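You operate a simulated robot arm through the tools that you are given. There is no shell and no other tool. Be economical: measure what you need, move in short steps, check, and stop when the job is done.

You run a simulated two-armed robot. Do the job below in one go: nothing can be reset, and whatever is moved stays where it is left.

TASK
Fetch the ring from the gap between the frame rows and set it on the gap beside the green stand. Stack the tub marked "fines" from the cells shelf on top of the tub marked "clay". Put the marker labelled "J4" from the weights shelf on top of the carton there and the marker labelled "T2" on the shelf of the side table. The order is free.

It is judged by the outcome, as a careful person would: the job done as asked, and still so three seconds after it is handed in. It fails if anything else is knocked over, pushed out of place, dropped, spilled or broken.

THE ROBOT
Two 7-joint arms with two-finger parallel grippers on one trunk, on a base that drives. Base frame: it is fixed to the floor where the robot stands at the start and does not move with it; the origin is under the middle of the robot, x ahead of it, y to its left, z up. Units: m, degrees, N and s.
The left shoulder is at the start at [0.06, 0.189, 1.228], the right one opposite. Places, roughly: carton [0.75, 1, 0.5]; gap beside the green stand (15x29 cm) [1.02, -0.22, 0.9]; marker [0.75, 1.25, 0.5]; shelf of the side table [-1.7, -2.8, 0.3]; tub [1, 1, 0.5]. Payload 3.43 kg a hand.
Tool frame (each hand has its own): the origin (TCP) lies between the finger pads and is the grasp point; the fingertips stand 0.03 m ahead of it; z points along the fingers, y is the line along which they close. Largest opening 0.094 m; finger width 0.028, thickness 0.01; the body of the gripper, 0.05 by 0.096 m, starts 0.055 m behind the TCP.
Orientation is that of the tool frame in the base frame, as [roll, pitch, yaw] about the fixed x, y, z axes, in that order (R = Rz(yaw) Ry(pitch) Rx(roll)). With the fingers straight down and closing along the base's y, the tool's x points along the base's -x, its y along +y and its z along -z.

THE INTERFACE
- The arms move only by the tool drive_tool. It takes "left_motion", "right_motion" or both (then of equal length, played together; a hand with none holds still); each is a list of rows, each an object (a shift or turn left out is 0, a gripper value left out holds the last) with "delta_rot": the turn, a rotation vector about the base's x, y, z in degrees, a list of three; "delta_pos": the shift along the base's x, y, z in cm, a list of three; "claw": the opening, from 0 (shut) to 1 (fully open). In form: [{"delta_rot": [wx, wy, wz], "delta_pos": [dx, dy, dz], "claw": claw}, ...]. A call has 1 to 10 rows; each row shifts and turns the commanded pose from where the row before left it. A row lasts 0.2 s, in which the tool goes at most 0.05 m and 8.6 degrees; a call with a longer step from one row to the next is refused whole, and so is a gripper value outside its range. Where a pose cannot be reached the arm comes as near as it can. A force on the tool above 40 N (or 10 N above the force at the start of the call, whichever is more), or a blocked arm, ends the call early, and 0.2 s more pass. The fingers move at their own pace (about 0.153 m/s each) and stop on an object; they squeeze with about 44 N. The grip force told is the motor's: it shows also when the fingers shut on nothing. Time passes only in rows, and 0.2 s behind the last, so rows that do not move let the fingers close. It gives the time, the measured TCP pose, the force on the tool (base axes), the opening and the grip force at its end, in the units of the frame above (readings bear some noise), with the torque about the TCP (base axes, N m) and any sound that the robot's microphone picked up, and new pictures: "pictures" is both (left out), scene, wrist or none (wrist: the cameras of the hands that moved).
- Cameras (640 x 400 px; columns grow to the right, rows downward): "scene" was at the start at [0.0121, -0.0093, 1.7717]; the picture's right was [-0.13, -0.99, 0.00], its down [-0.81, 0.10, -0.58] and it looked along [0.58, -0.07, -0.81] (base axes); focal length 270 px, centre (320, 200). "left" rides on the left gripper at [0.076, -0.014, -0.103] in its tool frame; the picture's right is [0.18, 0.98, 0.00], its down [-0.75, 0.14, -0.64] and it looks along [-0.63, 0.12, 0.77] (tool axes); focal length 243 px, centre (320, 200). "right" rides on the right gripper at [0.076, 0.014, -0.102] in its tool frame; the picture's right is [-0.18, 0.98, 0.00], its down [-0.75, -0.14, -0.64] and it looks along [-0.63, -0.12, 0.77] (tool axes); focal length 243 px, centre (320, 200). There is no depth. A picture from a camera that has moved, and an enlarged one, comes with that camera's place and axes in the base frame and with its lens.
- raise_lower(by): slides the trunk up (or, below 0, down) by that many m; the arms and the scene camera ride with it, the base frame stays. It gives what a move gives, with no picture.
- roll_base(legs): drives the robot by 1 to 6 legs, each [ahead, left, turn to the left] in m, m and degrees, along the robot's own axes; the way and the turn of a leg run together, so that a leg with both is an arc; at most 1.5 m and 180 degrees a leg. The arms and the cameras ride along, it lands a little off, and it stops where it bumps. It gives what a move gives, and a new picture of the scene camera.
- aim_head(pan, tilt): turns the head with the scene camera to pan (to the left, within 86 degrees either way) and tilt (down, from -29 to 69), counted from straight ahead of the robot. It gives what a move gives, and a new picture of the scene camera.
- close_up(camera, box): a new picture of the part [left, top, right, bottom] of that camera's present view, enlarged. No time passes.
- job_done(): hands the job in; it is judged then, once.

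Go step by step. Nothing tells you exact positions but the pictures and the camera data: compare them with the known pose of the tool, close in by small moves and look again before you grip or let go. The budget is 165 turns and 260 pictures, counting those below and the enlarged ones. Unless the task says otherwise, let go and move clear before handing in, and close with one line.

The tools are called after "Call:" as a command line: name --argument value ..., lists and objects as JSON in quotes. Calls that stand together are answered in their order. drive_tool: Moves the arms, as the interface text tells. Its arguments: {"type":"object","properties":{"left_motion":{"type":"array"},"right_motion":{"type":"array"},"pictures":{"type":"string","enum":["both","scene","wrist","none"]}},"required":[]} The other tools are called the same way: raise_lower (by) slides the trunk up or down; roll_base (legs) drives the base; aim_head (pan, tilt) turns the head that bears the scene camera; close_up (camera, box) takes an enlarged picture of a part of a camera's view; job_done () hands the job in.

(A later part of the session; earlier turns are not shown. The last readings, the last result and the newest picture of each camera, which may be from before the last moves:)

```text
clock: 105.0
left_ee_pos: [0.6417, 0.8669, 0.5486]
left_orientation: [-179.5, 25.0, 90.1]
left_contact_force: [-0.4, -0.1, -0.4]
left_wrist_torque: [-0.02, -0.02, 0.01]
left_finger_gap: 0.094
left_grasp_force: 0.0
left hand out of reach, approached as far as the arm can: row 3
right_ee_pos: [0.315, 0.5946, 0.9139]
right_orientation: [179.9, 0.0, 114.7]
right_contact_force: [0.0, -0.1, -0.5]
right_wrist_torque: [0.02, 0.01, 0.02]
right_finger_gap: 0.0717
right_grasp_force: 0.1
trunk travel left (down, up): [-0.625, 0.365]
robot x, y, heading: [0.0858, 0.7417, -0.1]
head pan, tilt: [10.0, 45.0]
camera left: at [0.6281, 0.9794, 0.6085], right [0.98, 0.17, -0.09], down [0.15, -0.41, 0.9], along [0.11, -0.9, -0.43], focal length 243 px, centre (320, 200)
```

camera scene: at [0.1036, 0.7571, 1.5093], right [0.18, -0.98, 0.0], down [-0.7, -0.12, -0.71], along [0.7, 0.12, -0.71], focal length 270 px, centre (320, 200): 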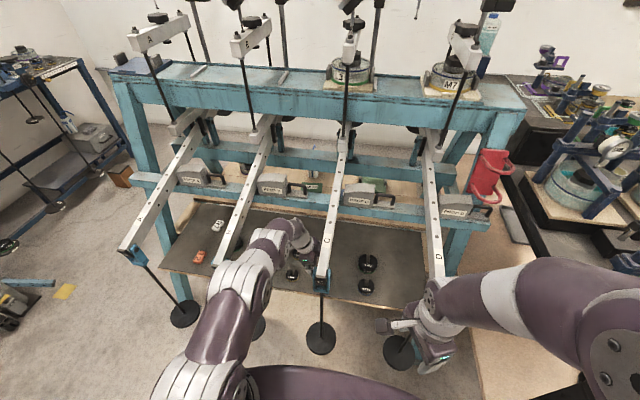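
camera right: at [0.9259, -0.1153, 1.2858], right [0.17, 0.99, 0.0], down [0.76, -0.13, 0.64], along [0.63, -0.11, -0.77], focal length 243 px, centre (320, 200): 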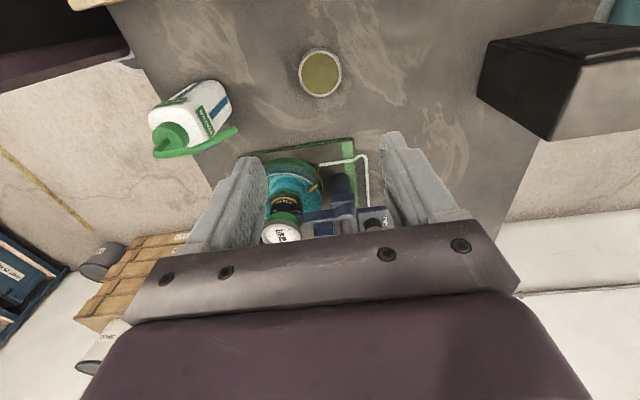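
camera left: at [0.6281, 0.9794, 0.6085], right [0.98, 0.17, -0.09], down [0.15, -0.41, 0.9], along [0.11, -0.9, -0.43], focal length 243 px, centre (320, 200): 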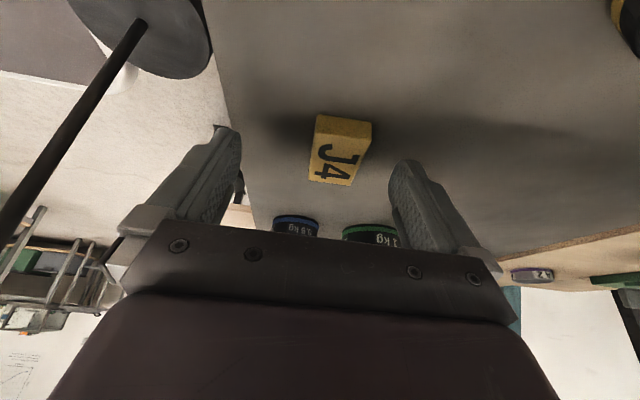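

Slightly out of reach; I lift 5 cm, lower the trunk 5 cm and re-aim.

Call:
drive_tool --left_motion '[{"delta_pos": [0, 0, 2.5]}, {"delta_pos": [0.6, 0, 2.5]}, {}]' --pictures "none"

Call:
raise_lower --by -0.05

Call:
drive_tool --left_motion '[{"delta_pos": [0, 0, -0.2]}, {}]'

```text
clock: 105.8
left_ee_pos: [0.6476, 0.8674, 0.5982]
left_orientation: [-179.4, 25.2, 90.1]
left_contact_force: [-0.2, -0.5, -0.5]
left_wrist_torque: [-0.02, -0.05, 0.02]
left_finger_gap: 0.094
left_grasp_force: 0.1
right_ee_pos: [0.3153, 0.5951, 0.914]
right_orientation: [-179.9, -0.1, 114.6]
right_contact_force: [-0.5, -0.3, 0.8]
right_wrist_torque: [0.02, -0.01, -0.03]
right_finger_gap: 0.0712
right_grasp_force: 0.0
trunk travel left (down, up): [-0.625, 0.365]
robot x, y, heading: [0.0871, 0.7422, 0.0]
head pan, tilt: [10.0, 45.0]
```

```text
clock: 106.8
left_ee_pos: [0.6483, 0.8658, 0.5478]
left_orientation: [-179.5, 25.1, 90.1]
left_contact_force: [0.3, 0.4, -0.3]
left_wrist_torque: [-0.01, -0.04, 0.01]
left_finger_gap: 0.094
left_grasp_force: 0.0
right_ee_pos: [0.3142, 0.5959, 0.8654]
right_orientation: [180.0, 0.0, 114.6]
right_contact_force: [0.5, -0.1, -0.2]
right_wrist_torque: [-0.02, 0.01, -0.01]
right_finger_gap: 0.0714
right_grasp_force: 0.0
trunk travel left (down, up): [-0.575, 0.415]
robot x, y, heading: [0.0829, 0.7438, 0.2]
head pan, tilt: [10.0, 45.0]
```

```text
clock: 107.3
left_ee_pos: [0.6498, 0.8665, 0.5477]
left_orientation: [-179.5, 25.1, 90.1]
left_contact_force: [0.4, 0.0, 0.1]
left_wrist_torque: [-0.03, 0.02, 0.01]
left_finger_gap: 0.0941
left_grasp_force: 0.0
right_ee_pos: [0.3145, 0.5958, 0.8641]
right_orientation: [-180.0, -0.1, 114.6]
right_contact_force: [0.6, 0.0, 0.5]
right_wrist_torque: [-0.02, -0.01, -0.03]
right_finger_gap: 0.0715
right_grasp_force: 0.1
trunk travel left (down, up): [-0.575, 0.415]
robot x, y, heading: [0.083, 0.7393, -0.3]
head pan, tilt: [10.0, 45.0]
camera scene: at [0.1037, 0.7572, 1.4594], right [0.18, -0.98, 0.0], down [-0.7, -0.12, -0.71], along [0.7, 0.12, -0.71], focal length 270 px, centre (320, 200)
camera left: at [0.636, 0.9799, 0.6069], right [0.98, 0.17, -0.09], down [0.15, -0.41, 0.9], along [0.11, -0.9, -0.43], focal length 243 px, centre (320, 200)
```

scene: 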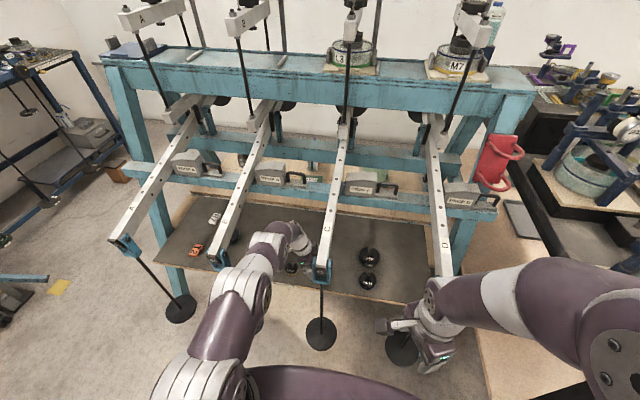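
left: 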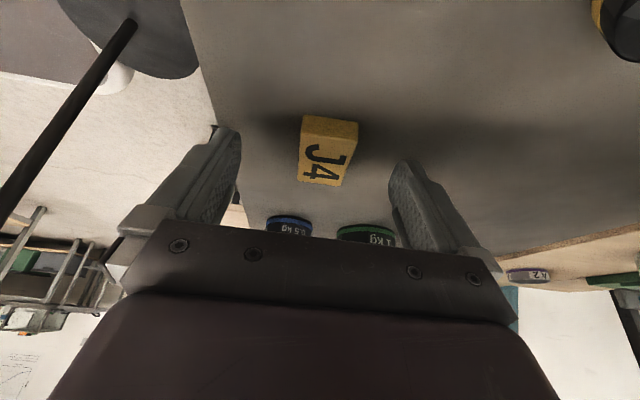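

Aligned. I lower the last centimetre and close gently.

Call:
drive_tool --left_motion '[{"delta_pos": [0.2, 0.4, -0.7]}, {"delta_pos": [0, 0, -0.4]}, {}, {"claw": 0.5}, {"claw": 0.2}, {}, {}]' --pictures "wrist"

```text
clock: 109.0
left_ee_pos: [0.6504, 0.8697, 0.5362]
left_orientation: [-179.5, 25.1, 90.2]
left_contact_force: [-0.4, 0.1, 0.6]
left_wrist_torque: [-0.04, -0.01, 0.0]
left_finger_gap: 0.0326
left_grasp_force: 43.6
right_ee_pos: [0.3149, 0.5952, 0.8652]
right_orientation: [179.9, 0.0, 114.7]
right_contact_force: [0.1, 0.2, 1.1]
right_wrist_torque: [-0.01, -0.02, -0.02]
right_finger_gap: 0.0717
right_grasp_force: 0.0
trunk travel left (down, up): [-0.575, 0.415]
robot x, y, heading: [0.0819, 0.7445, 0.2]
head pan, tilt: [10.0, 45.0]
camera left: at [0.6375, 0.9835, 0.5956], right [0.98, 0.17, -0.09], down [0.15, -0.41, 0.9], along [0.11, -0.9, -0.43], focal length 243 px, centre (320, 200)
```

left: 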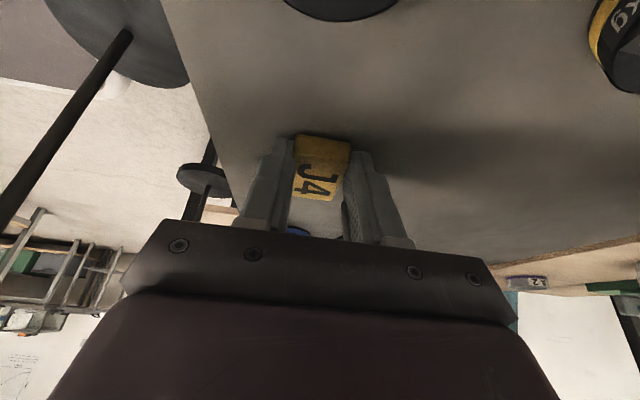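

J4 is held (32.6 mm). I lift it, then begin turning the hand about the vertical so it leans away from lever B for the placement.

Call:
drive_tool --left_motion '[{"delta_pos": [0, 0, 3]}, {"delta_pos": [0, 0.5, 4]}, {"delta_pos": [0, 1, 3.5]}, {"delta_pos": [0, 1, 0], "delta_rot": [0, 0, 8.4]}, {"delta_pos": [0, 1, 0], "delta_rot": [0, 0, 8.4]}, {"delta_pos": [0, 1, 0], "delta_rot": [0, 0, 8.4]}, {"delta_pos": [0, 1, 0], "delta_rot": [0, 0, 8.4]}, {"delta_pos": [0, 1.5, 0], "delta_rot": [0, 0, 8.4]}, {"delta_pos": [0, 1.5, 0], "delta_rot": [0, 0, 8.4]}, {"delta_pos": [0, 1.5, 0], "delta_rot": [0, 0, 8.4]}]'

```text
clock: 111.2
left_ee_pos: [0.6514, 0.9716, 0.6402]
left_orientation: [-179.5, 25.0, 149.2]
left_contact_force: [-1.0, -0.3, -0.4]
left_wrist_torque: [-0.01, 0.01, -0.01]
left_finger_gap: 0.0324
left_grasp_force: 43.7
right_ee_pos: [0.3152, 0.5955, 0.865]
right_orientation: [180.0, 0.0, 114.6]
right_contact_force: [-0.2, -0.2, 1.1]
right_wrist_torque: [-0.02, 0.0, -0.02]
right_finger_gap: 0.0713
right_grasp_force: 0.1
trunk travel left (down, up): [-0.575, 0.415]
robot x, y, heading: [0.0828, 0.7431, -0.1]
head pan, tilt: [10.0, 45.0]
camera scene: at [0.1036, 0.7574, 1.4593], right [0.18, -0.98, 0.0], down [-0.7, -0.12, -0.71], along [0.7, 0.12, -0.71], focal length 270 px, centre (320, 200)
camera left: at [0.5484, 1.0183, 0.6998], right [0.37, 0.93, -0.09], down [0.43, -0.08, 0.9], along [0.83, -0.37, -0.43], focal length 243 px, centre (320, 200)
```

scene: 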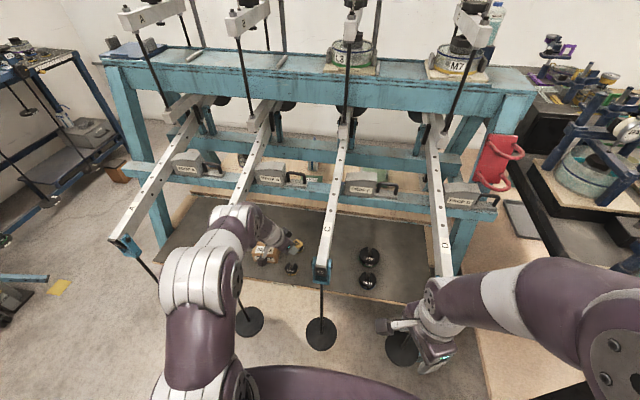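
left: 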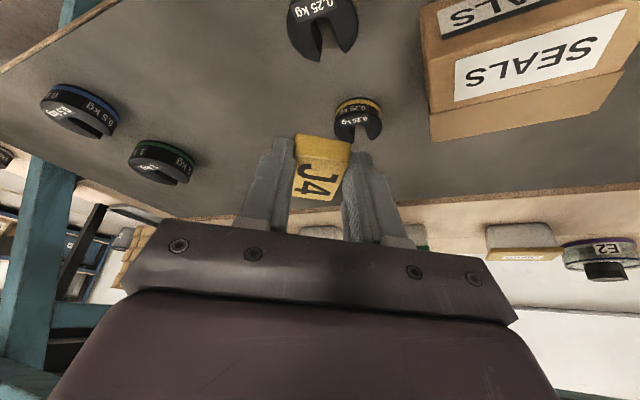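

The carton top spans about x 0.66–0.745, y 1.03–1.125, z≈0.55. I finish the turn while moving over its centre.

Call:
drive_tool --left_motion '[{"delta_pos": [0.4, 0.3, 0], "delta_rot": [0, 0, 8]}, {"delta_pos": [0.4, 0.5, 0], "delta_rot": [0, 0, 8]}, {"delta_pos": [0.4, 0.9, 0], "delta_rot": [0, 0, 8]}, {"delta_pos": [0.5, 1, 0], "delta_rot": [0, 0, 8]}, {"delta_pos": [0.5, 1.1, 0], "delta_rot": [0, 0, 8]}, {"delta_pos": [0.5, 1.1, 0], "delta_rot": [0, 0, 8]}, {"delta_pos": [0.5, 1.1, 0], "delta_rot": [0, 0, 8]}, {"delta_pos": [0.5, 1.1, 0], "delta_rot": [0, 0, 8]}, {"delta_pos": [0.5, 1.1, 0], "delta_rot": [0, 0, 8]}, {"delta_pos": [0.5, 1.1, 0], "delta_rot": [0, 0, 8]}]'

```text
clock: 113.3
left_ee_pos: [0.6966, 1.0634, 0.6397]
left_orientation: [-179.6, 25.1, -131.0]
left_contact_force: [-0.3, -0.5, -0.3]
left_wrist_torque: [0.0, 0.01, 0.0]
left_finger_gap: 0.0323
left_grasp_force: 43.4
right_ee_pos: [0.316, 0.5956, 0.8651]
right_orientation: [180.0, 0.0, 114.6]
right_contact_force: [0.0, -0.3, 0.3]
right_wrist_torque: [-0.05, 0.02, -0.01]
right_finger_gap: 0.0714
right_grasp_force: 0.0
trunk travel left (down, up): [-0.575, 0.415]
robot x, y, heading: [0.086, 0.7403, 0.1]
head pan, tilt: [10.0, 45.0]
camera scene: at [0.1041, 0.7574, 1.4593], right [0.18, -0.98, 0.0], down [-0.7, -0.12, -0.71], along [0.7, 0.12, -0.71], focal length 270 px, centre (320, 200)
camera left: at [0.6339, 0.9702, 0.7003], right [-0.85, 0.52, -0.09], down [0.16, 0.41, 0.9], along [0.5, 0.75, -0.43], focal length 243 px, centre (320, 200)
```

scene: 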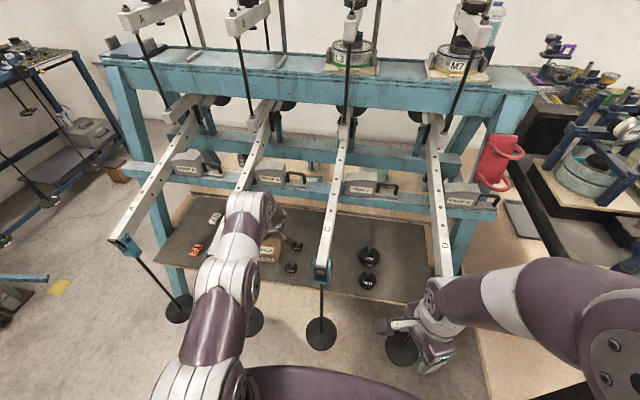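
left: 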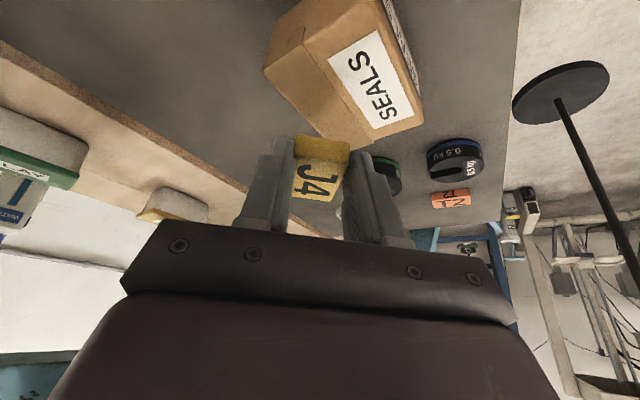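

J4 is nearly over the carton centre; I shift 1 cm and lower until touch.

Call:
drive_tool --left_motion '[{"delta_pos": [-0.5, 1, 0]}, {"delta_pos": [0, 0, -2]}, {"delta_pos": [0, 0, -1.8]}, {}]' --pictures "wrist"

```text
clock: 114.3
left_ee_pos: [0.6929, 1.0735, 0.602]
left_orientation: [-179.5, 25.0, -131.1]
left_contact_force: [0.2, 0.2, 0.0]
left_wrist_torque: [-0.02, 0.01, -0.03]
left_finger_gap: 0.0325
left_grasp_force: 44.2
right_ee_pos: [0.3156, 0.5958, 0.8648]
right_orientation: [-180.0, 0.1, 114.6]
right_contact_force: [0.5, 0.4, -0.9]
right_wrist_torque: [-0.01, 0.01, 0.02]
right_finger_gap: 0.0712
right_grasp_force: 0.0
trunk travel left (down, up): [-0.575, 0.415]
robot x, y, heading: [0.0824, 0.7441, 0.2]
head pan, tilt: [10.0, 45.0]
camera left: at [0.6292, 0.9802, 0.6615], right [-0.85, 0.52, -0.09], down [0.16, 0.41, 0.9], along [0.51, 0.75, -0.43], focal length 243 px, centre (320, 200)
```

left: 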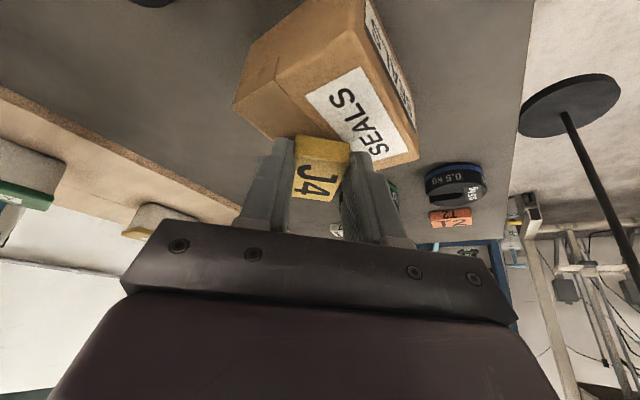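

The marker's centre sits a bit beyond the TCP; I shift back about 1.2 cm and lower to contact.

Call:
drive_tool --left_motion '[{"delta_pos": [-1.2, -0.3, 0]}, {"delta_pos": [0, 0, -0.8]}, {"delta_pos": [0, 0, -0.5]}, {}]' --pictures "wrist"

```text
clock: 115.3
left_ee_pos: [0.68, 1.0703, 0.595]
left_orientation: [-179.1, 25.6, -131.0]
left_contact_force: [0.7, 1.7, 32.1]
left_wrist_torque: [0.32, 0.03, 0.01]
left_finger_gap: 0.0326
left_grasp_force: 44.1
right_ee_pos: [0.3128, 0.594, 0.8656]
right_orientation: [179.8, 0.0, 114.6]
right_contact_force: [0.9, 0.4, 0.1]
right_wrist_torque: [0.0, -0.01, -0.01]
right_finger_gap: 0.0716
right_grasp_force: 0.1
trunk travel left (down, up): [-0.575, 0.415]
robot x, y, heading: [0.0818, 0.7413, 0.2]
head pan, tilt: [10.0, 45.0]
camera left: at [0.617, 0.9767, 0.654], right [-0.85, 0.52, -0.09], down [0.15, 0.4, 0.9], along [0.51, 0.75, -0.42], focal length 243 px, centre (320, 200)
```

left: 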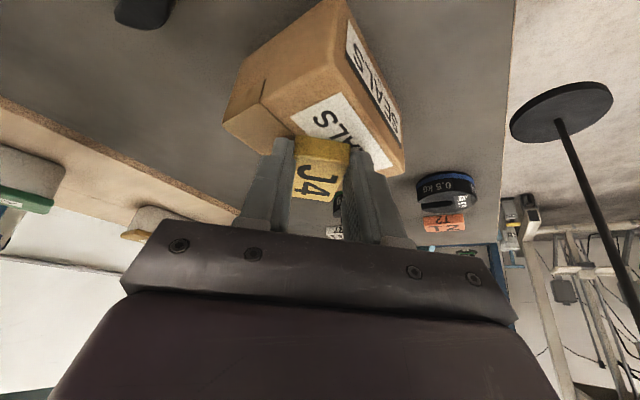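

Contact at z≈0.595 with 32 N; I ease up 4 mm, open and withdraw along the hand's axis.

Call:
drive_tool --left_motion '[{"delta_pos": [0, 0, 0.4]}, {}, {"claw": 0.5}, {"claw": 0.65}, {}]' --pictures "wrist"

```text
clock: 116.5
left_ee_pos: [0.6802, 1.0703, 0.593]
left_orientation: [-179.5, 25.1, -131.1]
left_contact_force: [0.0, -4.0, 9.6]
left_wrist_torque: [0.04, 0.21, 0.08]
left_finger_gap: 0.0598
left_grasp_force: 0.1
right_ee_pos: [0.3139, 0.5939, 0.8644]
right_orientation: [180.0, 0.1, 114.5]
right_contact_force: [0.4, 1.0, 0.4]
right_wrist_torque: [0.02, -0.03, 0.01]
right_finger_gap: 0.0713
right_grasp_force: 0.1
trunk travel left (down, up): [-0.575, 0.415]
robot x, y, heading: [0.0852, 0.7453, 0.2]
head pan, tilt: [10.0, 45.0]
camera left: at [0.6161, 0.9766, 0.6532], right [-0.85, 0.52, -0.09], down [0.16, 0.41, 0.9], along [0.5, 0.75, -0.43], focal length 243 px, centre (320, 200)
```

left: 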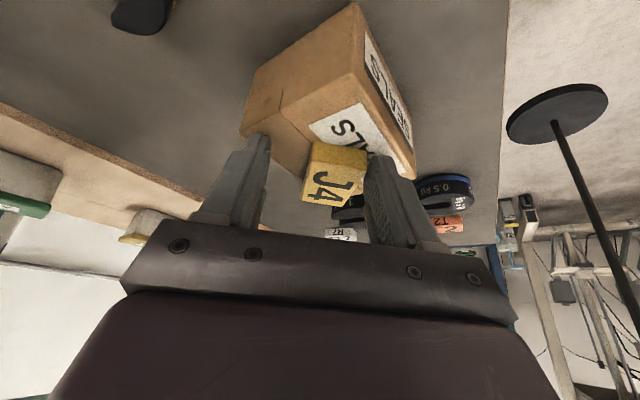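

J4 rests on the carton; fingers still press lightly on it, so I lift straight up and look.

Call:
drive_tool --left_motion '[{"delta_pos": [0, 0, 1]}, {"delta_pos": [-0.5, -0.5, 2]}, {"delta_pos": [-1, -1.2, 2.5]}, {"delta_pos": [-1, -1.2, 2.5]}, {}]'

Call:
close_up --camera "scene" --box '[180, 190, 340, 310]'

```text
clock: 117.8
left_ee_pos: [0.6552, 1.0423, 0.6724]
left_orientation: [-179.6, 25.1, -131.0]
left_contact_force: [0.0, 0.4, 0.5]
left_wrist_torque: [0.01, 0.01, 0.01]
left_finger_gap: 0.0612
left_grasp_force: 0.0
right_ee_pos: [0.3145, 0.5964, 0.8634]
right_orientation: [-179.8, 0.0, 114.6]
right_contact_force: [0.5, -0.6, 0.0]
right_wrist_torque: [0.01, -0.05, -0.02]
right_finger_gap: 0.0715
right_grasp_force: 0.1
trunk travel left (down, up): [-0.575, 0.415]
robot x, y, heading: [0.0824, 0.7477, -0.1]
head pan, tilt: [10.0, 45.0]
camera scene: at [0.1042, 0.7576, 1.4593], right [0.18, -0.98, 0.0], down [-0.7, -0.12, -0.71], along [0.7, 0.12, -0.71], focal length 270 px, centre (320, 200)
camera left: at [0.5923, 0.9483, 0.7339], right [-0.85, 0.52, -0.09], down [0.16, 0.41, 0.9], along [0.51, 0.75, -0.43], focal length 243 px, centre (320, 200)
```

scene: 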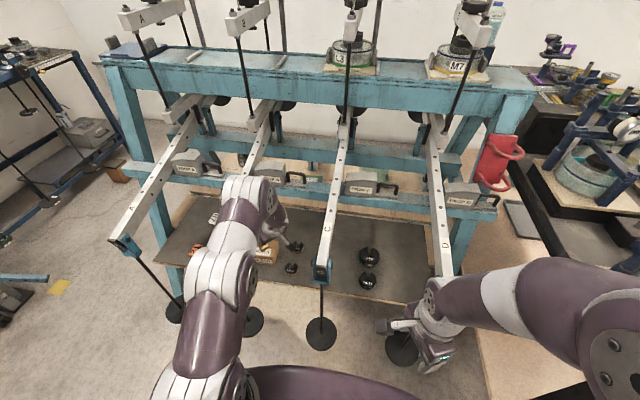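
left: 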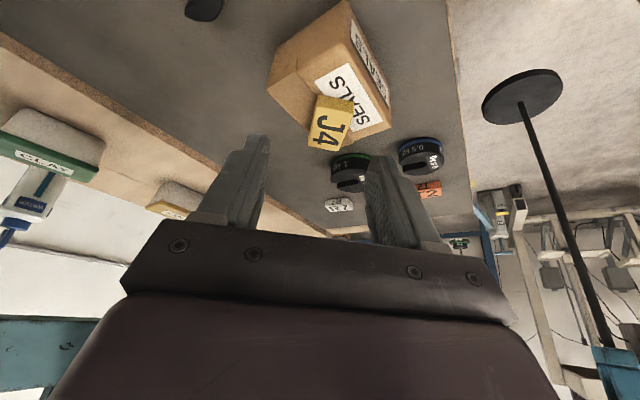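

```text
3.33 times, centred on (260, 250) of scene
camera zoom: at [0.1042, 0.7576, 1.4593], right [0.18, -0.98, 0.0], down [-0.7, -0.12, -0.71], along [0.7, 0.12, -0.71], focal length 898 px, centre (520, 33)
```

zoom: 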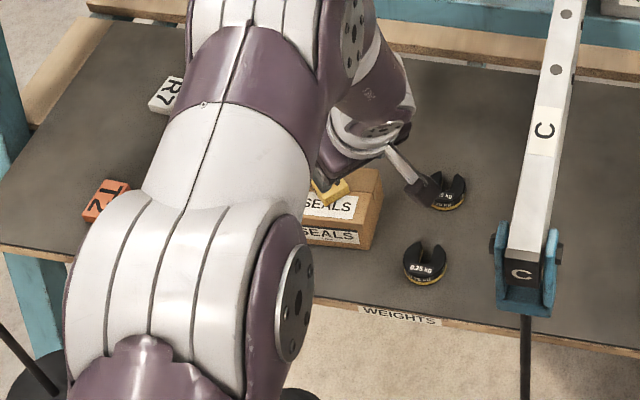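

J4 sits centrally on the carton. I withdraw the left hand up and out through the gap, straightening it.

Call:
drive_tool --left_motion '[{"delta_pos": [0, -1, 4]}, {"delta_pos": [0, -2, 4]}, {"delta_pos": [-1, -2, 4], "delta_rot": [0, 0, -8.2]}, {"delta_pos": [-2, -2, 4], "delta_rot": [0, 0, -8.2]}, {"delta_pos": [-3, -1, 3], "delta_rot": [0, 0, -8.2]}, {"delta_pos": [-4, 0, 1], "delta_rot": [0, 0, -8.2]}, {"delta_pos": [-4.5, 0, 0], "delta_rot": [0, 0, -8.2]}, {"delta_pos": [-4.5, 0, 0], "delta_rot": [0, 0, -8.2]}, {"delta_pos": [-4, 0, 0], "delta_rot": [0, 8.3, 0]}, {"delta_pos": [-4, 0, 0], "delta_rot": [0, 8.3, 0]}]'

```text
clock: 120.0
left_ee_pos: [0.3933, 0.9593, 0.8742]
left_orientation: [-179.4, 8.5, 179.9]
left_contact_force: [-0.3, 0.4, -0.4]
left_wrist_torque: [-0.03, -0.06, -0.02]
left_finger_gap: 0.0611
left_grasp_force: 0.2
left hand out of reach, approached as far as the arm can: row 9
right_ee_pos: [0.3131, 0.5965, 0.8652]
right_orientation: [180.0, 0.0, 114.6]
right_contact_force: [-0.3, 0.1, 0.1]
right_wrist_torque: [-0.01, -0.02, 0.0]
right_finger_gap: 0.0715
right_grasp_force: 0.0
trunk travel left (down, up): [-0.575, 0.415]
robot x, y, heading: [0.0826, 0.7412, -0.0]
head pan, tilt: [10.0, 45.0]
camera scene: at [0.1012, 0.7571, 1.4594], right [0.18, -0.98, 0.0], down [-0.69, -0.12, -0.71], along [0.7, 0.12, -0.71], focal length 270 px, centre (320, 200)
camera left: at [0.3027, 0.9469, 0.9633], right [-0.18, 0.98, -0.04], down [0.65, 0.15, 0.74], along [0.74, 0.11, -0.67], focal length 243 px, centre (320, 200)
```

scene: 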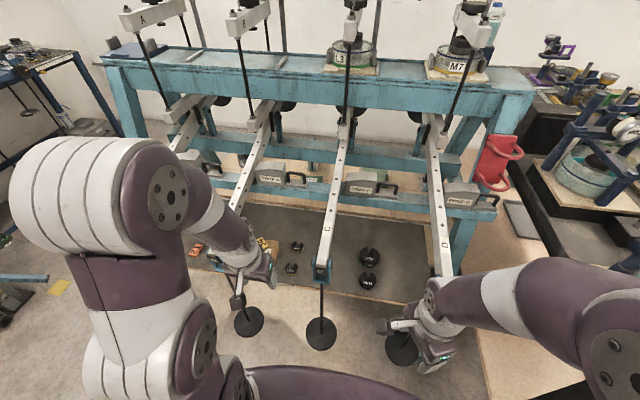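
left: 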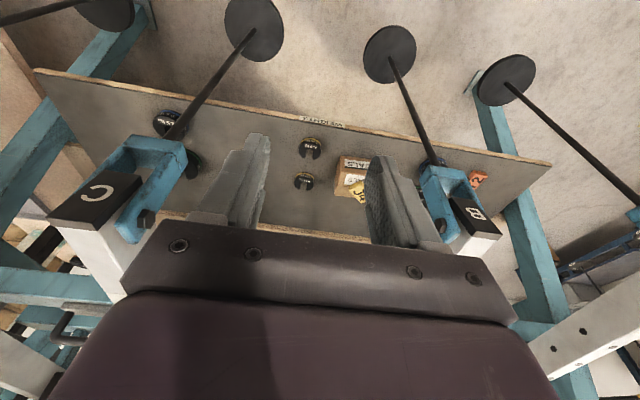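

Everything in the rack hangs straight. I pull the left hand back, then reposition the base in front of T2 for the right hand.

Call:
drive_tool --left_motion '[{"delta_pos": [-3, 0, 3], "delta_rot": [0, 8.3, 0]}, {"delta_pos": [-3, -1, 3]}, {"delta_pos": [-3, -1, 2]}, {"delta_pos": [-2, -1, 2]}]' --right_motion '[{"delta_pos": [-1, 0, 3]}, {"delta_pos": [-1, 0, 3]}, {"delta_pos": [-1, 0, 3]}, {"delta_pos": [-1, 0, 3]}]' --pictures "none"

Call:
roll_base --legs '[[-0.35, 0, 0], [0, 0.74, 0]]'

```text
clock: 121.0
left_ee_pos: [0.31, 0.9309, 0.978]
left_orientation: [-179.4, 0.0, 179.9]
left_contact_force: [0.4, 0.5, 0.2]
left_wrist_torque: [-0.01, 0.02, 0.03]
left_finger_gap: 0.061
left_grasp_force: 0.1
left hand out of reach, approached as far as the arm can: row 3, 4
right_ee_pos: [0.3014, 0.6041, 0.9817]
right_orientation: [-179.8, -0.1, 114.6]
right_contact_force: [-0.1, -0.4, -0.8]
right_wrist_torque: [-0.02, -0.02, 0.04]
right_finger_gap: 0.0715
right_grasp_force: 0.1
right hand out of reach, approached as far as the arm can: row 2, 3, 4
trunk travel left (down, up): [-0.575, 0.415]
robot x, y, heading: [0.0789, 0.7463, -0.0]
head pan, tilt: [10.0, 45.0]
```

```text
clock: 126.8
left_ee_pos: [-0.0323, 1.6672, 0.9763]
left_orientation: [-179.3, 0.1, 179.9]
left_contact_force: [-0.1, 0.1, 0.3]
left_wrist_torque: [-0.01, -0.01, -0.02]
left_finger_gap: 0.0609
left_grasp_force: 0.1
right_ee_pos: [-0.0414, 1.3402, 0.9815]
right_orientation: [-179.9, 0.0, 114.7]
right_contact_force: [-1.6, 0.5, -1.1]
right_wrist_torque: [-0.04, -0.02, -0.01]
right_finger_gap: 0.0715
right_grasp_force: 0.1
trunk travel left (down, up): [-0.575, 0.415]
robot x, y, heading: [-0.2586, 1.4799, 0.3]
head pan, tilt: [10.0, 45.0]
camera scene: at [-0.2401, 1.4936, 1.4593], right [0.18, -0.98, 0.0], down [-0.7, -0.13, -0.71], along [0.7, 0.12, -0.71], focal length 270 px, centre (320, 200)
```

scene: 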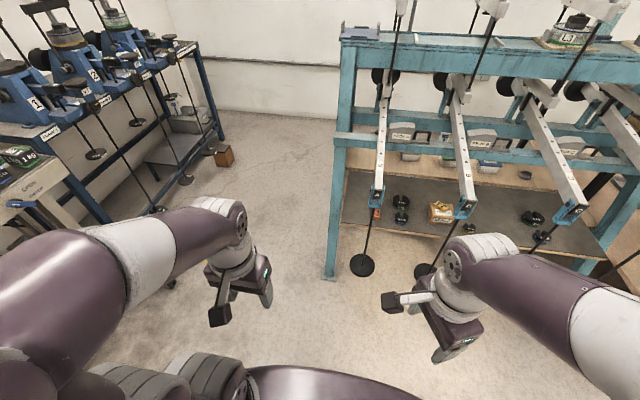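

T2 is visible behind rod A and the rack leg stands at [0.62,1.575]. I turn the right hand by +155° in free space for the mirrored grasp.

Call:
drive_tool --right_motion '[{"delta_rot": [0, 0, 8.5], "claw": 1}, {"delta_rot": [0, 0, 8.5]}, {"delta_rot": [0, 0, 8.5]}, {"delta_rot": [0, 0, 8.5]}, {"delta_rot": [0, 0, 8.5]}, {"delta_rot": [0, 0, 8.5]}, {"delta_rot": [0, 0, 8.5]}, {"delta_rot": [0, 0, 8.5]}, {"delta_rot": [0, 0, 8.5]}, {"delta_rot": [0, 0, 8.5]}]' --pictures "none"

Call:
drive_tool --right_motion '[{"delta_rot": [0, 0, 8.5]}, {"delta_rot": [0, 0, 8.5]}, {"delta_rot": [0, 0, 8.5]}, {"delta_rot": [0, 0, 8.5]}, {"delta_rot": [0, 0, 8.5]}, {"delta_rot": [0, 0, 8.5]}, {"delta_rot": [0, 0, 8.5]}, {"delta_rot": [0, 0, 8.5]}, {}]' --pictures "none"

Call:
roll_base --legs '[[0.34, 0.01, 0]]'

```text
clock: 129.0
left_ee_pos: [-0.0326, 1.6667, 0.9767]
left_orientation: [-179.4, 0.1, 179.8]
left_contact_force: [0.6, -0.1, 0.3]
left_wrist_torque: [-0.02, 0.02, -0.02]
left_finger_gap: 0.061
left_grasp_force: 0.0
right_ee_pos: [-0.0408, 1.3408, 0.98]
right_orientation: [-180.0, -0.1, -160.2]
right_contact_force: [-0.6, 0.3, 0.2]
right_wrist_torque: [0.01, 0.01, 0.01]
right_finger_gap: 0.094
right_grasp_force: 0.1
trunk travel left (down, up): [-0.575, 0.415]
robot x, y, heading: [-0.2586, 1.4792, 0.2]
head pan, tilt: [10.0, 45.0]
```

```text
clock: 131.0
left_ee_pos: [-0.0331, 1.6681, 0.9763]
left_orientation: [-179.4, 0.1, 179.8]
left_contact_force: [-0.1, 0.5, -0.3]
left_wrist_torque: [0.0, 0.0, 0.01]
left_finger_gap: 0.0611
left_grasp_force: 0.0
right_ee_pos: [-0.0407, 1.3401, 0.9809]
right_orientation: [-179.9, 0.0, -92.1]
right_contact_force: [0.5, -0.3, 1.1]
right_wrist_torque: [-0.03, 0.02, 0.0]
right_finger_gap: 0.0941
right_grasp_force: 0.1
trunk travel left (down, up): [-0.575, 0.415]
robot x, y, heading: [-0.2596, 1.4801, 0.2]
head pan, tilt: [10.0, 45.0]
```

```text
clock: 133.2
left_ee_pos: [0.3125, 1.6792, 0.976]
left_orientation: [-179.5, 0.0, 179.9]
left_contact_force: [0.2, 0.9, 0.4]
left_wrist_torque: [0.03, 0.01, -0.01]
left_finger_gap: 0.0611
left_grasp_force: 0.1
right_ee_pos: [0.305, 1.3521, 0.9808]
right_orientation: [180.0, 0.0, -92.3]
right_contact_force: [0.2, -0.3, 0.0]
right_wrist_torque: [-0.01, -0.03, 0.04]
right_finger_gap: 0.094
right_grasp_force: 0.1
trunk travel left (down, up): [-0.575, 0.415]
robot x, y, heading: [0.0858, 1.4897, 0.3]
head pan, tilt: [10.0, 45.0]
camera scene: at [0.1056, 1.5043, 1.4593], right [0.18, -0.98, 0.0], down [-0.7, -0.13, -0.71], along [0.7, 0.13, -0.71], focal length 270 px, centre (320, 200)
```

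scene: 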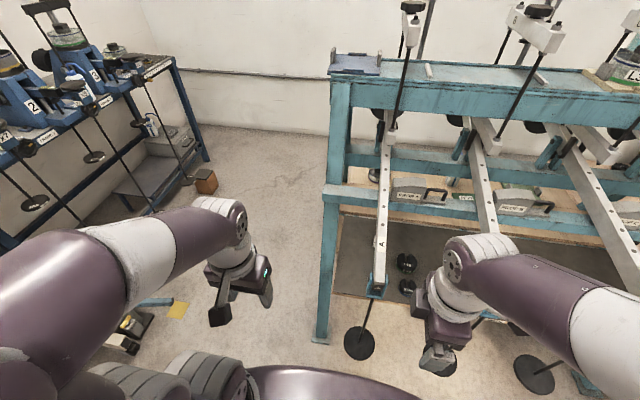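

I insert the right hand between levers A and B, high first.

Call:
drive_tool --right_motion '[{"delta_pos": [0, -4.5, 0]}, {"delta_pos": [1, -4.3, 0]}, {"delta_pos": [4, 0, 0]}, {"delta_pos": [4.5, 0, -1]}, {"delta_pos": [4.5, 0, -1]}, {"delta_pos": [4.5, 0, -2]}, {"delta_pos": [4.5, 0, -3]}, {"delta_pos": [4.5, 0, -3]}, {"delta_pos": [3, 0, -3]}, {}]'

```text
refused: row 7 steps farther than a row can; nothing moved
```

Call:
drive_tool --right_motion '[{"delta_pos": [0, -4.5, 0]}, {"delta_pos": [1, -4.3, 0]}, {"delta_pos": [4, 0, 0]}, {"delta_pos": [4.5, 0, -1]}, {"delta_pos": [4.5, 0, -1]}, {"delta_pos": [4.5, 0, -2]}, {"delta_pos": [4, 0, -2.9]}, {"delta_pos": [4, 0, -2.9]}, {"delta_pos": [3, 0, -3]}, {}]'

```text
clock: 135.4
left_ee_pos: [0.3118, 1.6775, 0.9767]
left_orientation: [-179.3, 0.1, 179.9]
left_contact_force: [-0.1, -0.2, 0.1]
left_wrist_torque: [0.0, -0.01, 0.02]
left_finger_gap: 0.0609
left_grasp_force: 0.2
right_ee_pos: [0.6094, 1.2662, 0.8544]
right_orientation: [-179.9, 0.0, -92.3]
right_contact_force: [0.3, 0.3, 0.6]
right_wrist_torque: [-0.02, -0.03, 0.02]
right_finger_gap: 0.0939
right_grasp_force: 0.0
right hand out of reach, approached as far as the arm can: row 1
trunk travel left (down, up): [-0.575, 0.415]
robot x, y, heading: [0.0845, 1.4921, 0.1]
head pan, tilt: [10.0, 45.0]
camera scene: at [0.1038, 1.5045, 1.4594], right [0.18, -0.98, 0.0], down [-0.7, -0.13, -0.71], along [0.7, 0.12, -0.71], focal length 270 px, centre (320, 200)
camera right: at [0.5906, 1.1902, 0.9554], right [-0.97, 0.22, 0.0], down [0.17, 0.75, 0.64], along [0.15, 0.62, -0.77], focal length 243 px, centre (320, 200)
```

scene: 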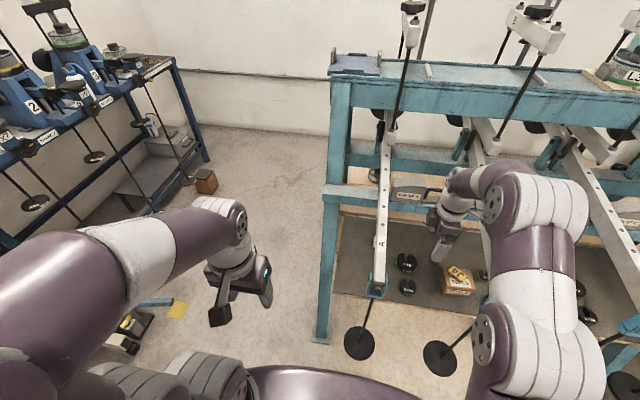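
right: 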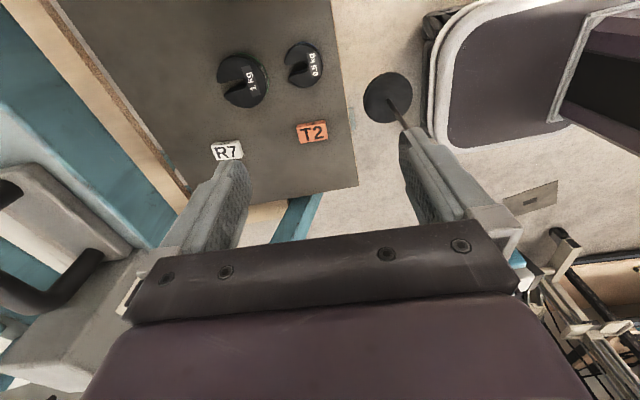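

T2 is at about [0.652,1.375], long side along x. I lean the hand and go down to pre-grasp.

Call:
drive_tool --right_motion '[{"delta_pos": [0.8, 1, -3], "delta_rot": [5, 0, 0]}, {"delta_pos": [0.8, 1.5, -3], "delta_rot": [5, 0, 0]}, {"delta_pos": [0.8, 1.8, -3.5], "delta_rot": [5, 0, 0]}, {"delta_pos": [0.8, 1.8, -4], "delta_rot": [5, 0, 0]}, {"delta_pos": [0.8, 1.8, -4], "delta_rot": [5, 0, 0]}, {"delta_pos": [0.2, 1.4, -4]}, {"delta_pos": [0, 0.4, -2.3]}, {}]'

```text
clock: 137.2
left_ee_pos: [0.3121, 1.6791, 0.9757]
left_orientation: [-179.4, 0.1, 179.9]
left_contact_force: [0.0, -0.2, 0.6]
left_wrist_torque: [0.03, 0.01, 0.02]
left_finger_gap: 0.0609
left_grasp_force: 0.0
right_ee_pos: [0.649, 1.3614, 0.6174]
right_orientation: [179.0, 25.0, -92.6]
right_contact_force: [0.8, -0.8, 0.1]
right_wrist_torque: [-0.03, -0.02, 0.01]
right_finger_gap: 0.094
right_grasp_force: 0.0
trunk travel left (down, up): [-0.575, 0.415]
robot x, y, heading: [0.0842, 1.4937, 0.2]
head pan, tilt: [10.0, 45.0]
camera scene: at [0.1046, 1.5044, 1.4593], right [0.18, -0.98, 0.0], down [-0.7, -0.13, -0.71], along [0.7, 0.12, -0.71], focal length 270 px, centre (320, 200)
camera right: at [0.6305, 1.2498, 0.6776], right [-0.97, 0.2, 0.09], down [0.17, 0.41, 0.9], along [0.14, 0.89, -0.43], focal length 243 px, centre (320, 200)
```

scene: 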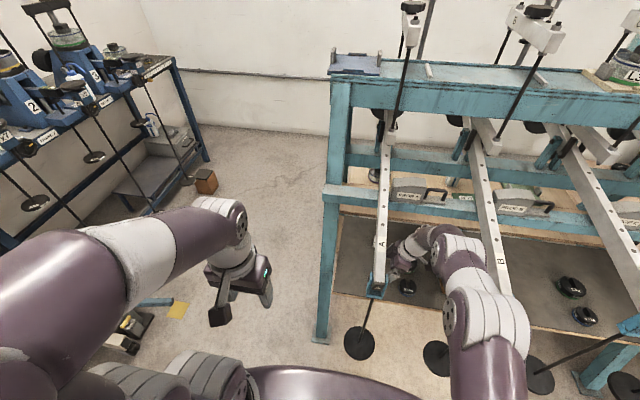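
right: 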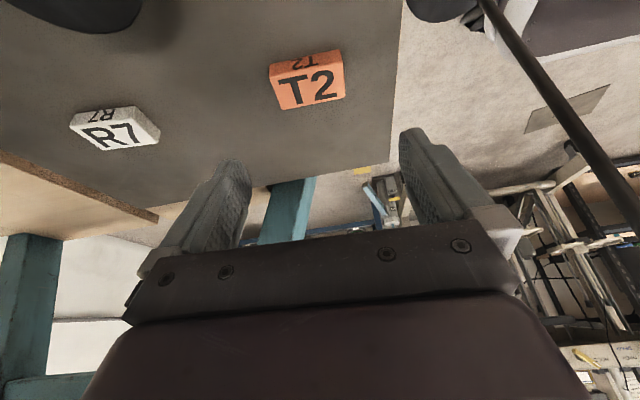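

Well aligned. I rotate 4°, descend to just above the shelf and check.

Call:
drive_tool --right_motion '[{"delta_pos": [0, 0.2, -2.5], "delta_rot": [0, 0, -4]}, {"delta_pos": [0, 0, -2.5]}, {"delta_pos": [0, 0, -2]}, {}]' --pictures "wrist"

```text
clock: 138.2
left_ee_pos: [0.3116, 1.6782, 0.9766]
left_orientation: [-179.4, 0.1, 179.9]
left_contact_force: [-0.4, -0.3, 0.2]
left_wrist_torque: [0.0, -0.02, -0.02]
left_finger_gap: 0.0608
left_grasp_force: 0.1
right_ee_pos: [0.647, 1.363, 0.5452]
right_orientation: [179.0, 24.8, -96.5]
right_contact_force: [0.1, 0.0, 0.6]
right_wrist_torque: [0.04, -0.02, 0.01]
right_finger_gap: 0.0938
right_grasp_force: 0.1
trunk travel left (down, up): [-0.575, 0.415]
robot x, y, heading: [0.088, 1.4905, 0.3]
head pan, tilt: [10.0, 45.0]
camera right: at [0.6217, 1.2524, 0.6055], right [-0.96, 0.27, 0.09], down [0.2, 0.39, 0.9], along [0.21, 0.88, -0.43], focal length 243 px, centre (320, 200)
```

right: 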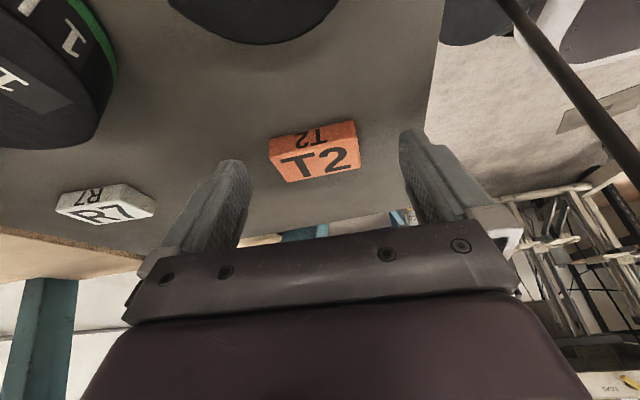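

T2 is centred between the fingers. I lower the last bit and close.

Call:
drive_tool --right_motion '[{"delta_pos": [0, 0.3, -0.5]}, {"delta_pos": [0, 0, -0.4]}, {}, {"claw": 0.5}, {"claw": 0.3}, {}, {}]' --pictures "wrist"

```text
clock: 139.8
left_ee_pos: [0.3123, 1.6788, 0.9766]
left_orientation: [-179.4, 0.2, 180.0]
left_contact_force: [0.4, -0.6, -0.4]
left_wrist_torque: [0.0, 0.01, 0.0]
left_finger_gap: 0.0611
left_grasp_force: 0.0
right_ee_pos: [0.6487, 1.3644, 0.5375]
right_orientation: [179.0, 24.9, -96.5]
right_contact_force: [0.4, 0.9, 1.2]
right_wrist_torque: [0.01, -0.07, 0.02]
right_finger_gap: 0.0545
right_grasp_force: 43.9
trunk travel left (down, up): [-0.575, 0.415]
robot x, y, heading: [0.0858, 1.4886, 0.4]
head pan, tilt: [10.0, 45.0]
camera right: at [0.6223, 1.2553, 0.5974], right [-0.96, 0.27, 0.09], down [0.2, 0.39, 0.9], along [0.21, 0.88, -0.43], focal length 243 px, centre (320, 200)
```

right: 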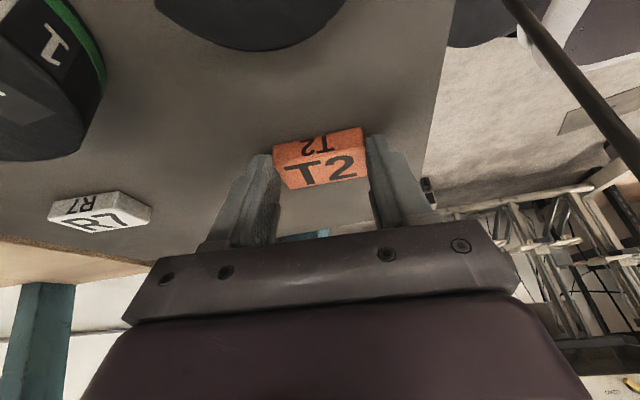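

T2 is held (54.5 mm). I lift and turn the hand back while withdrawing between the levers.

Call:
drive_tool --right_motion '[{"delta_pos": [0, 0, 3]}, {"delta_pos": [0, -1, 4]}, {"delta_pos": [0, -1.5, 4], "delta_rot": [0, 0, -8.3]}, {"delta_pos": [-0.5, -1.5, 4], "delta_rot": [0, 0, -8.3]}, {"delta_pos": [-1, -1, 4], "delta_rot": [0, 0, -8.3]}, {"delta_pos": [-1, -1, 4], "delta_rot": [0, 0, -8.3]}, {"delta_pos": [-2, -1, 4], "delta_rot": [0, 0, -8.3]}, {"delta_pos": [-2, -1, 3], "delta_rot": [0, 0, -8.3]}, {"delta_pos": [-3, -1, 2], "delta_rot": [0, 0, -8.3]}, {"delta_pos": [-4, -1, 1], "delta_rot": [0, 0, -8.3]}]'

```text
clock: 142.0
left_ee_pos: [0.3109, 1.6787, 0.9759]
left_orientation: [-179.3, 0.1, 179.8]
left_contact_force: [0.6, 0.0, 0.3]
left_wrist_torque: [-0.02, -0.02, 0.01]
left_finger_gap: 0.0612
left_grasp_force: 0.1
right_ee_pos: [0.5121, 1.2653, 0.8682]
right_orientation: [179.0, 25.0, -163.0]
right_contact_force: [-0.4, 0.1, -0.5]
right_wrist_torque: [0.02, 0.0, 0.0]
right_finger_gap: 0.0547
right_grasp_force: 44.2
trunk travel left (down, up): [-0.575, 0.415]
robot x, y, heading: [0.0828, 1.4922, 0.3]
head pan, tilt: [10.0, 45.0]
camera scene: at [0.103, 1.5043, 1.4594], right [0.18, -0.98, 0.0], down [-0.69, -0.13, -0.71], along [0.7, 0.13, -0.71], focal length 270 px, centre (320, 200)
camera right: at [0.3998, 1.2436, 0.9284], right [-0.13, 0.99, 0.09], down [0.44, -0.03, 0.9], along [0.89, 0.16, -0.43], focal length 243 px, centre (320, 200)
```

scene: 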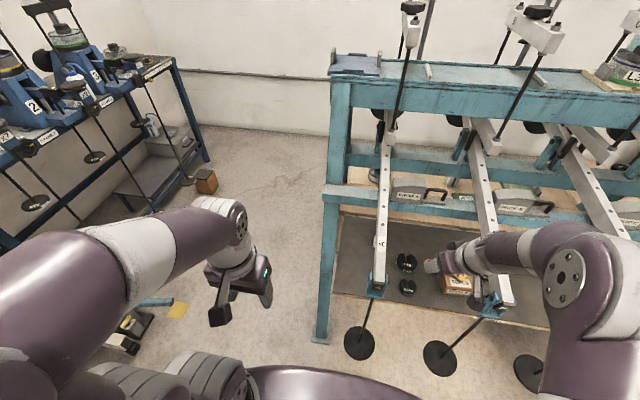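
right: 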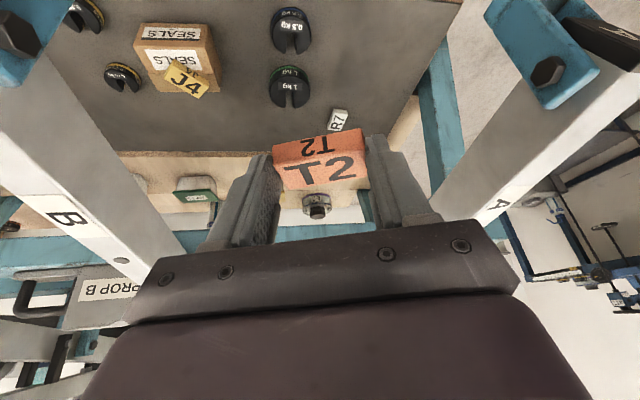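

Good, T2 is out and J4 is seen on the carton. I finish withdrawing the hand.

Call:
drive_tool --right_motion '[{"delta_pos": [-4, 0.3, 1], "delta_rot": [0, 0, -8.3]}, {"delta_pos": [-4.5, 0.3, 1], "delta_rot": [0, 0, -8.3]}, {"delta_pos": [-4.5, 0.5, 0.5]}, {"delta_pos": [-4.5, 0.5, 0]}, {"delta_pos": [-3, 0.5, 0]}, {}]' --pictures "none"

Call:
roll_base --legs '[[-0.5, 0, 0]]'

```text
clock: 143.4
left_ee_pos: [0.3117, 1.6793, 0.9755]
left_orientation: [-179.4, 0.1, 179.8]
left_contact_force: [-0.6, 0.0, -0.2]
left_wrist_torque: [0.02, -0.02, 0.0]
left_finger_gap: 0.0609
left_grasp_force: 0.1
right_ee_pos: [0.3716, 1.2748, 0.8641]
right_orientation: [179.0, 25.0, -179.5]
right_contact_force: [0.2, 0.0, 0.7]
right_wrist_torque: [-0.02, 0.01, -0.02]
right_finger_gap: 0.0548
right_grasp_force: 43.8
right hand out of reach, approached as far as the arm can: row 4, 5
trunk travel left (down, up): [-0.575, 0.415]
robot x, y, heading: [0.087, 1.4919, 0.0]
head pan, tilt: [10.0, 45.0]
```

```text
clock: 146.3
left_ee_pos: [-0.175, 1.6765, 0.9754]
left_orientation: [-179.4, 0.1, -179.9]
left_contact_force: [-0.7, -0.2, 0.2]
left_wrist_torque: [0.0, -0.01, 0.0]
left_finger_gap: 0.0611
left_grasp_force: 0.2
right_ee_pos: [-0.114, 1.2731, 0.8635]
right_orientation: [179.0, 24.9, -179.3]
right_contact_force: [0.9, -0.2, 0.5]
right_wrist_torque: [0.02, -0.04, 0.0]
right_finger_gap: 0.0545
right_grasp_force: 43.4
trunk travel left (down, up): [-0.575, 0.415]
robot x, y, heading: [-0.4022, 1.4889, 0.5]
head pan, tilt: [10.0, 45.0]
camera scene: at [-0.3818, 1.5016, 1.4594], right [0.18, -0.98, 0.0], down [-0.69, -0.13, -0.71], along [0.7, 0.13, -0.71], focal length 270 px, centre (320, 200)
```

scene: 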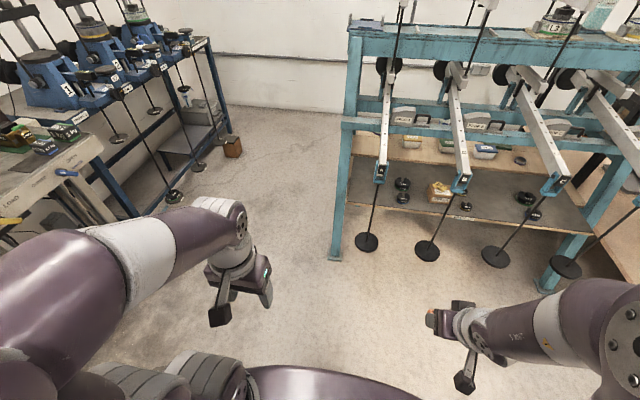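

T2 is safely out. I turn to face the side table wall and drive towards it.

Call:
roll_base --legs '[[-0.1, 0, 0], [0, 0, -90], [1.5, 0, 0], [1.5, 0, 0]]'

Call:
aim_head --pan -35 --tilt 30

```text
clock: 165.4
left_ee_pos: [-0.354, -1.7612, 0.9765]
left_orientation: [-179.4, 0.0, 88.1]
left_contact_force: [-0.8, 0.3, -0.2]
left_wrist_torque: [-0.01, 0.02, -0.01]
left_finger_gap: 0.0612
left_grasp_force: 0.1
right_ee_pos: [-0.7595, -1.8053, 0.8635]
right_orientation: [179.0, 24.9, 88.7]
right_contact_force: [-0.1, -0.6, -0.3]
right_wrist_torque: [-0.01, 0.01, -0.05]
right_finger_gap: 0.0547
right_grasp_force: 43.5
trunk travel left (down, up): [-0.575, 0.415]
robot x, y, heading: [-0.5379, -1.5276, -91.6]
head pan, tilt: [10.0, 45.0]
camera scene: at [-0.5223, -1.5483, 1.4593], right [-0.99, -0.15, 0.0], down [-0.1, 0.7, -0.71], along [0.1, -0.7, -0.71], focal length 270 px, centre (320, 200)
```

scene: 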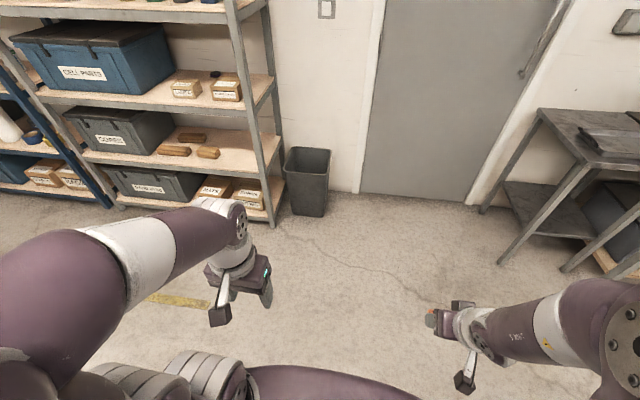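

```text
clock: 166.5
left_ee_pos: [-0.3549, -1.7603, 0.9751]
left_orientation: [-179.4, 0.1, 88.1]
left_contact_force: [0.1, 0.2, 0.4]
left_wrist_torque: [0.03, 0.0, -0.04]
left_finger_gap: 0.0611
left_grasp_force: 0.2
right_ee_pos: [-0.7601, -1.8059, 0.8634]
right_orientation: [178.9, 24.9, 88.7]
right_contact_force: [0.3, -0.1, -0.1]
right_wrist_torque: [0.03, 0.01, 0.02]
right_finger_gap: 0.0542
right_grasp_force: 44.3
trunk travel left (down, up): [-0.575, 0.415]
robot x, y, heading: [-0.5344, -1.5262, -91.8]
head pan, tilt: [-35.0, 30.0]
camera scene: at [-0.588, -1.5402, 1.4819], right [-0.8, 0.6, 0.0], down [0.3, 0.4, -0.87], along [-0.52, -0.7, -0.5], focal length 270 px, centre (320, 200)
```

scene: 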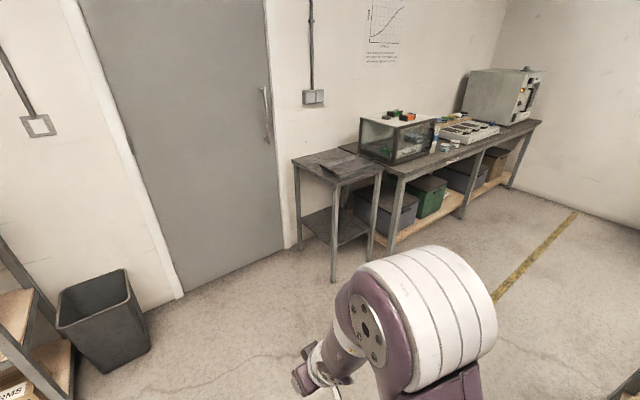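

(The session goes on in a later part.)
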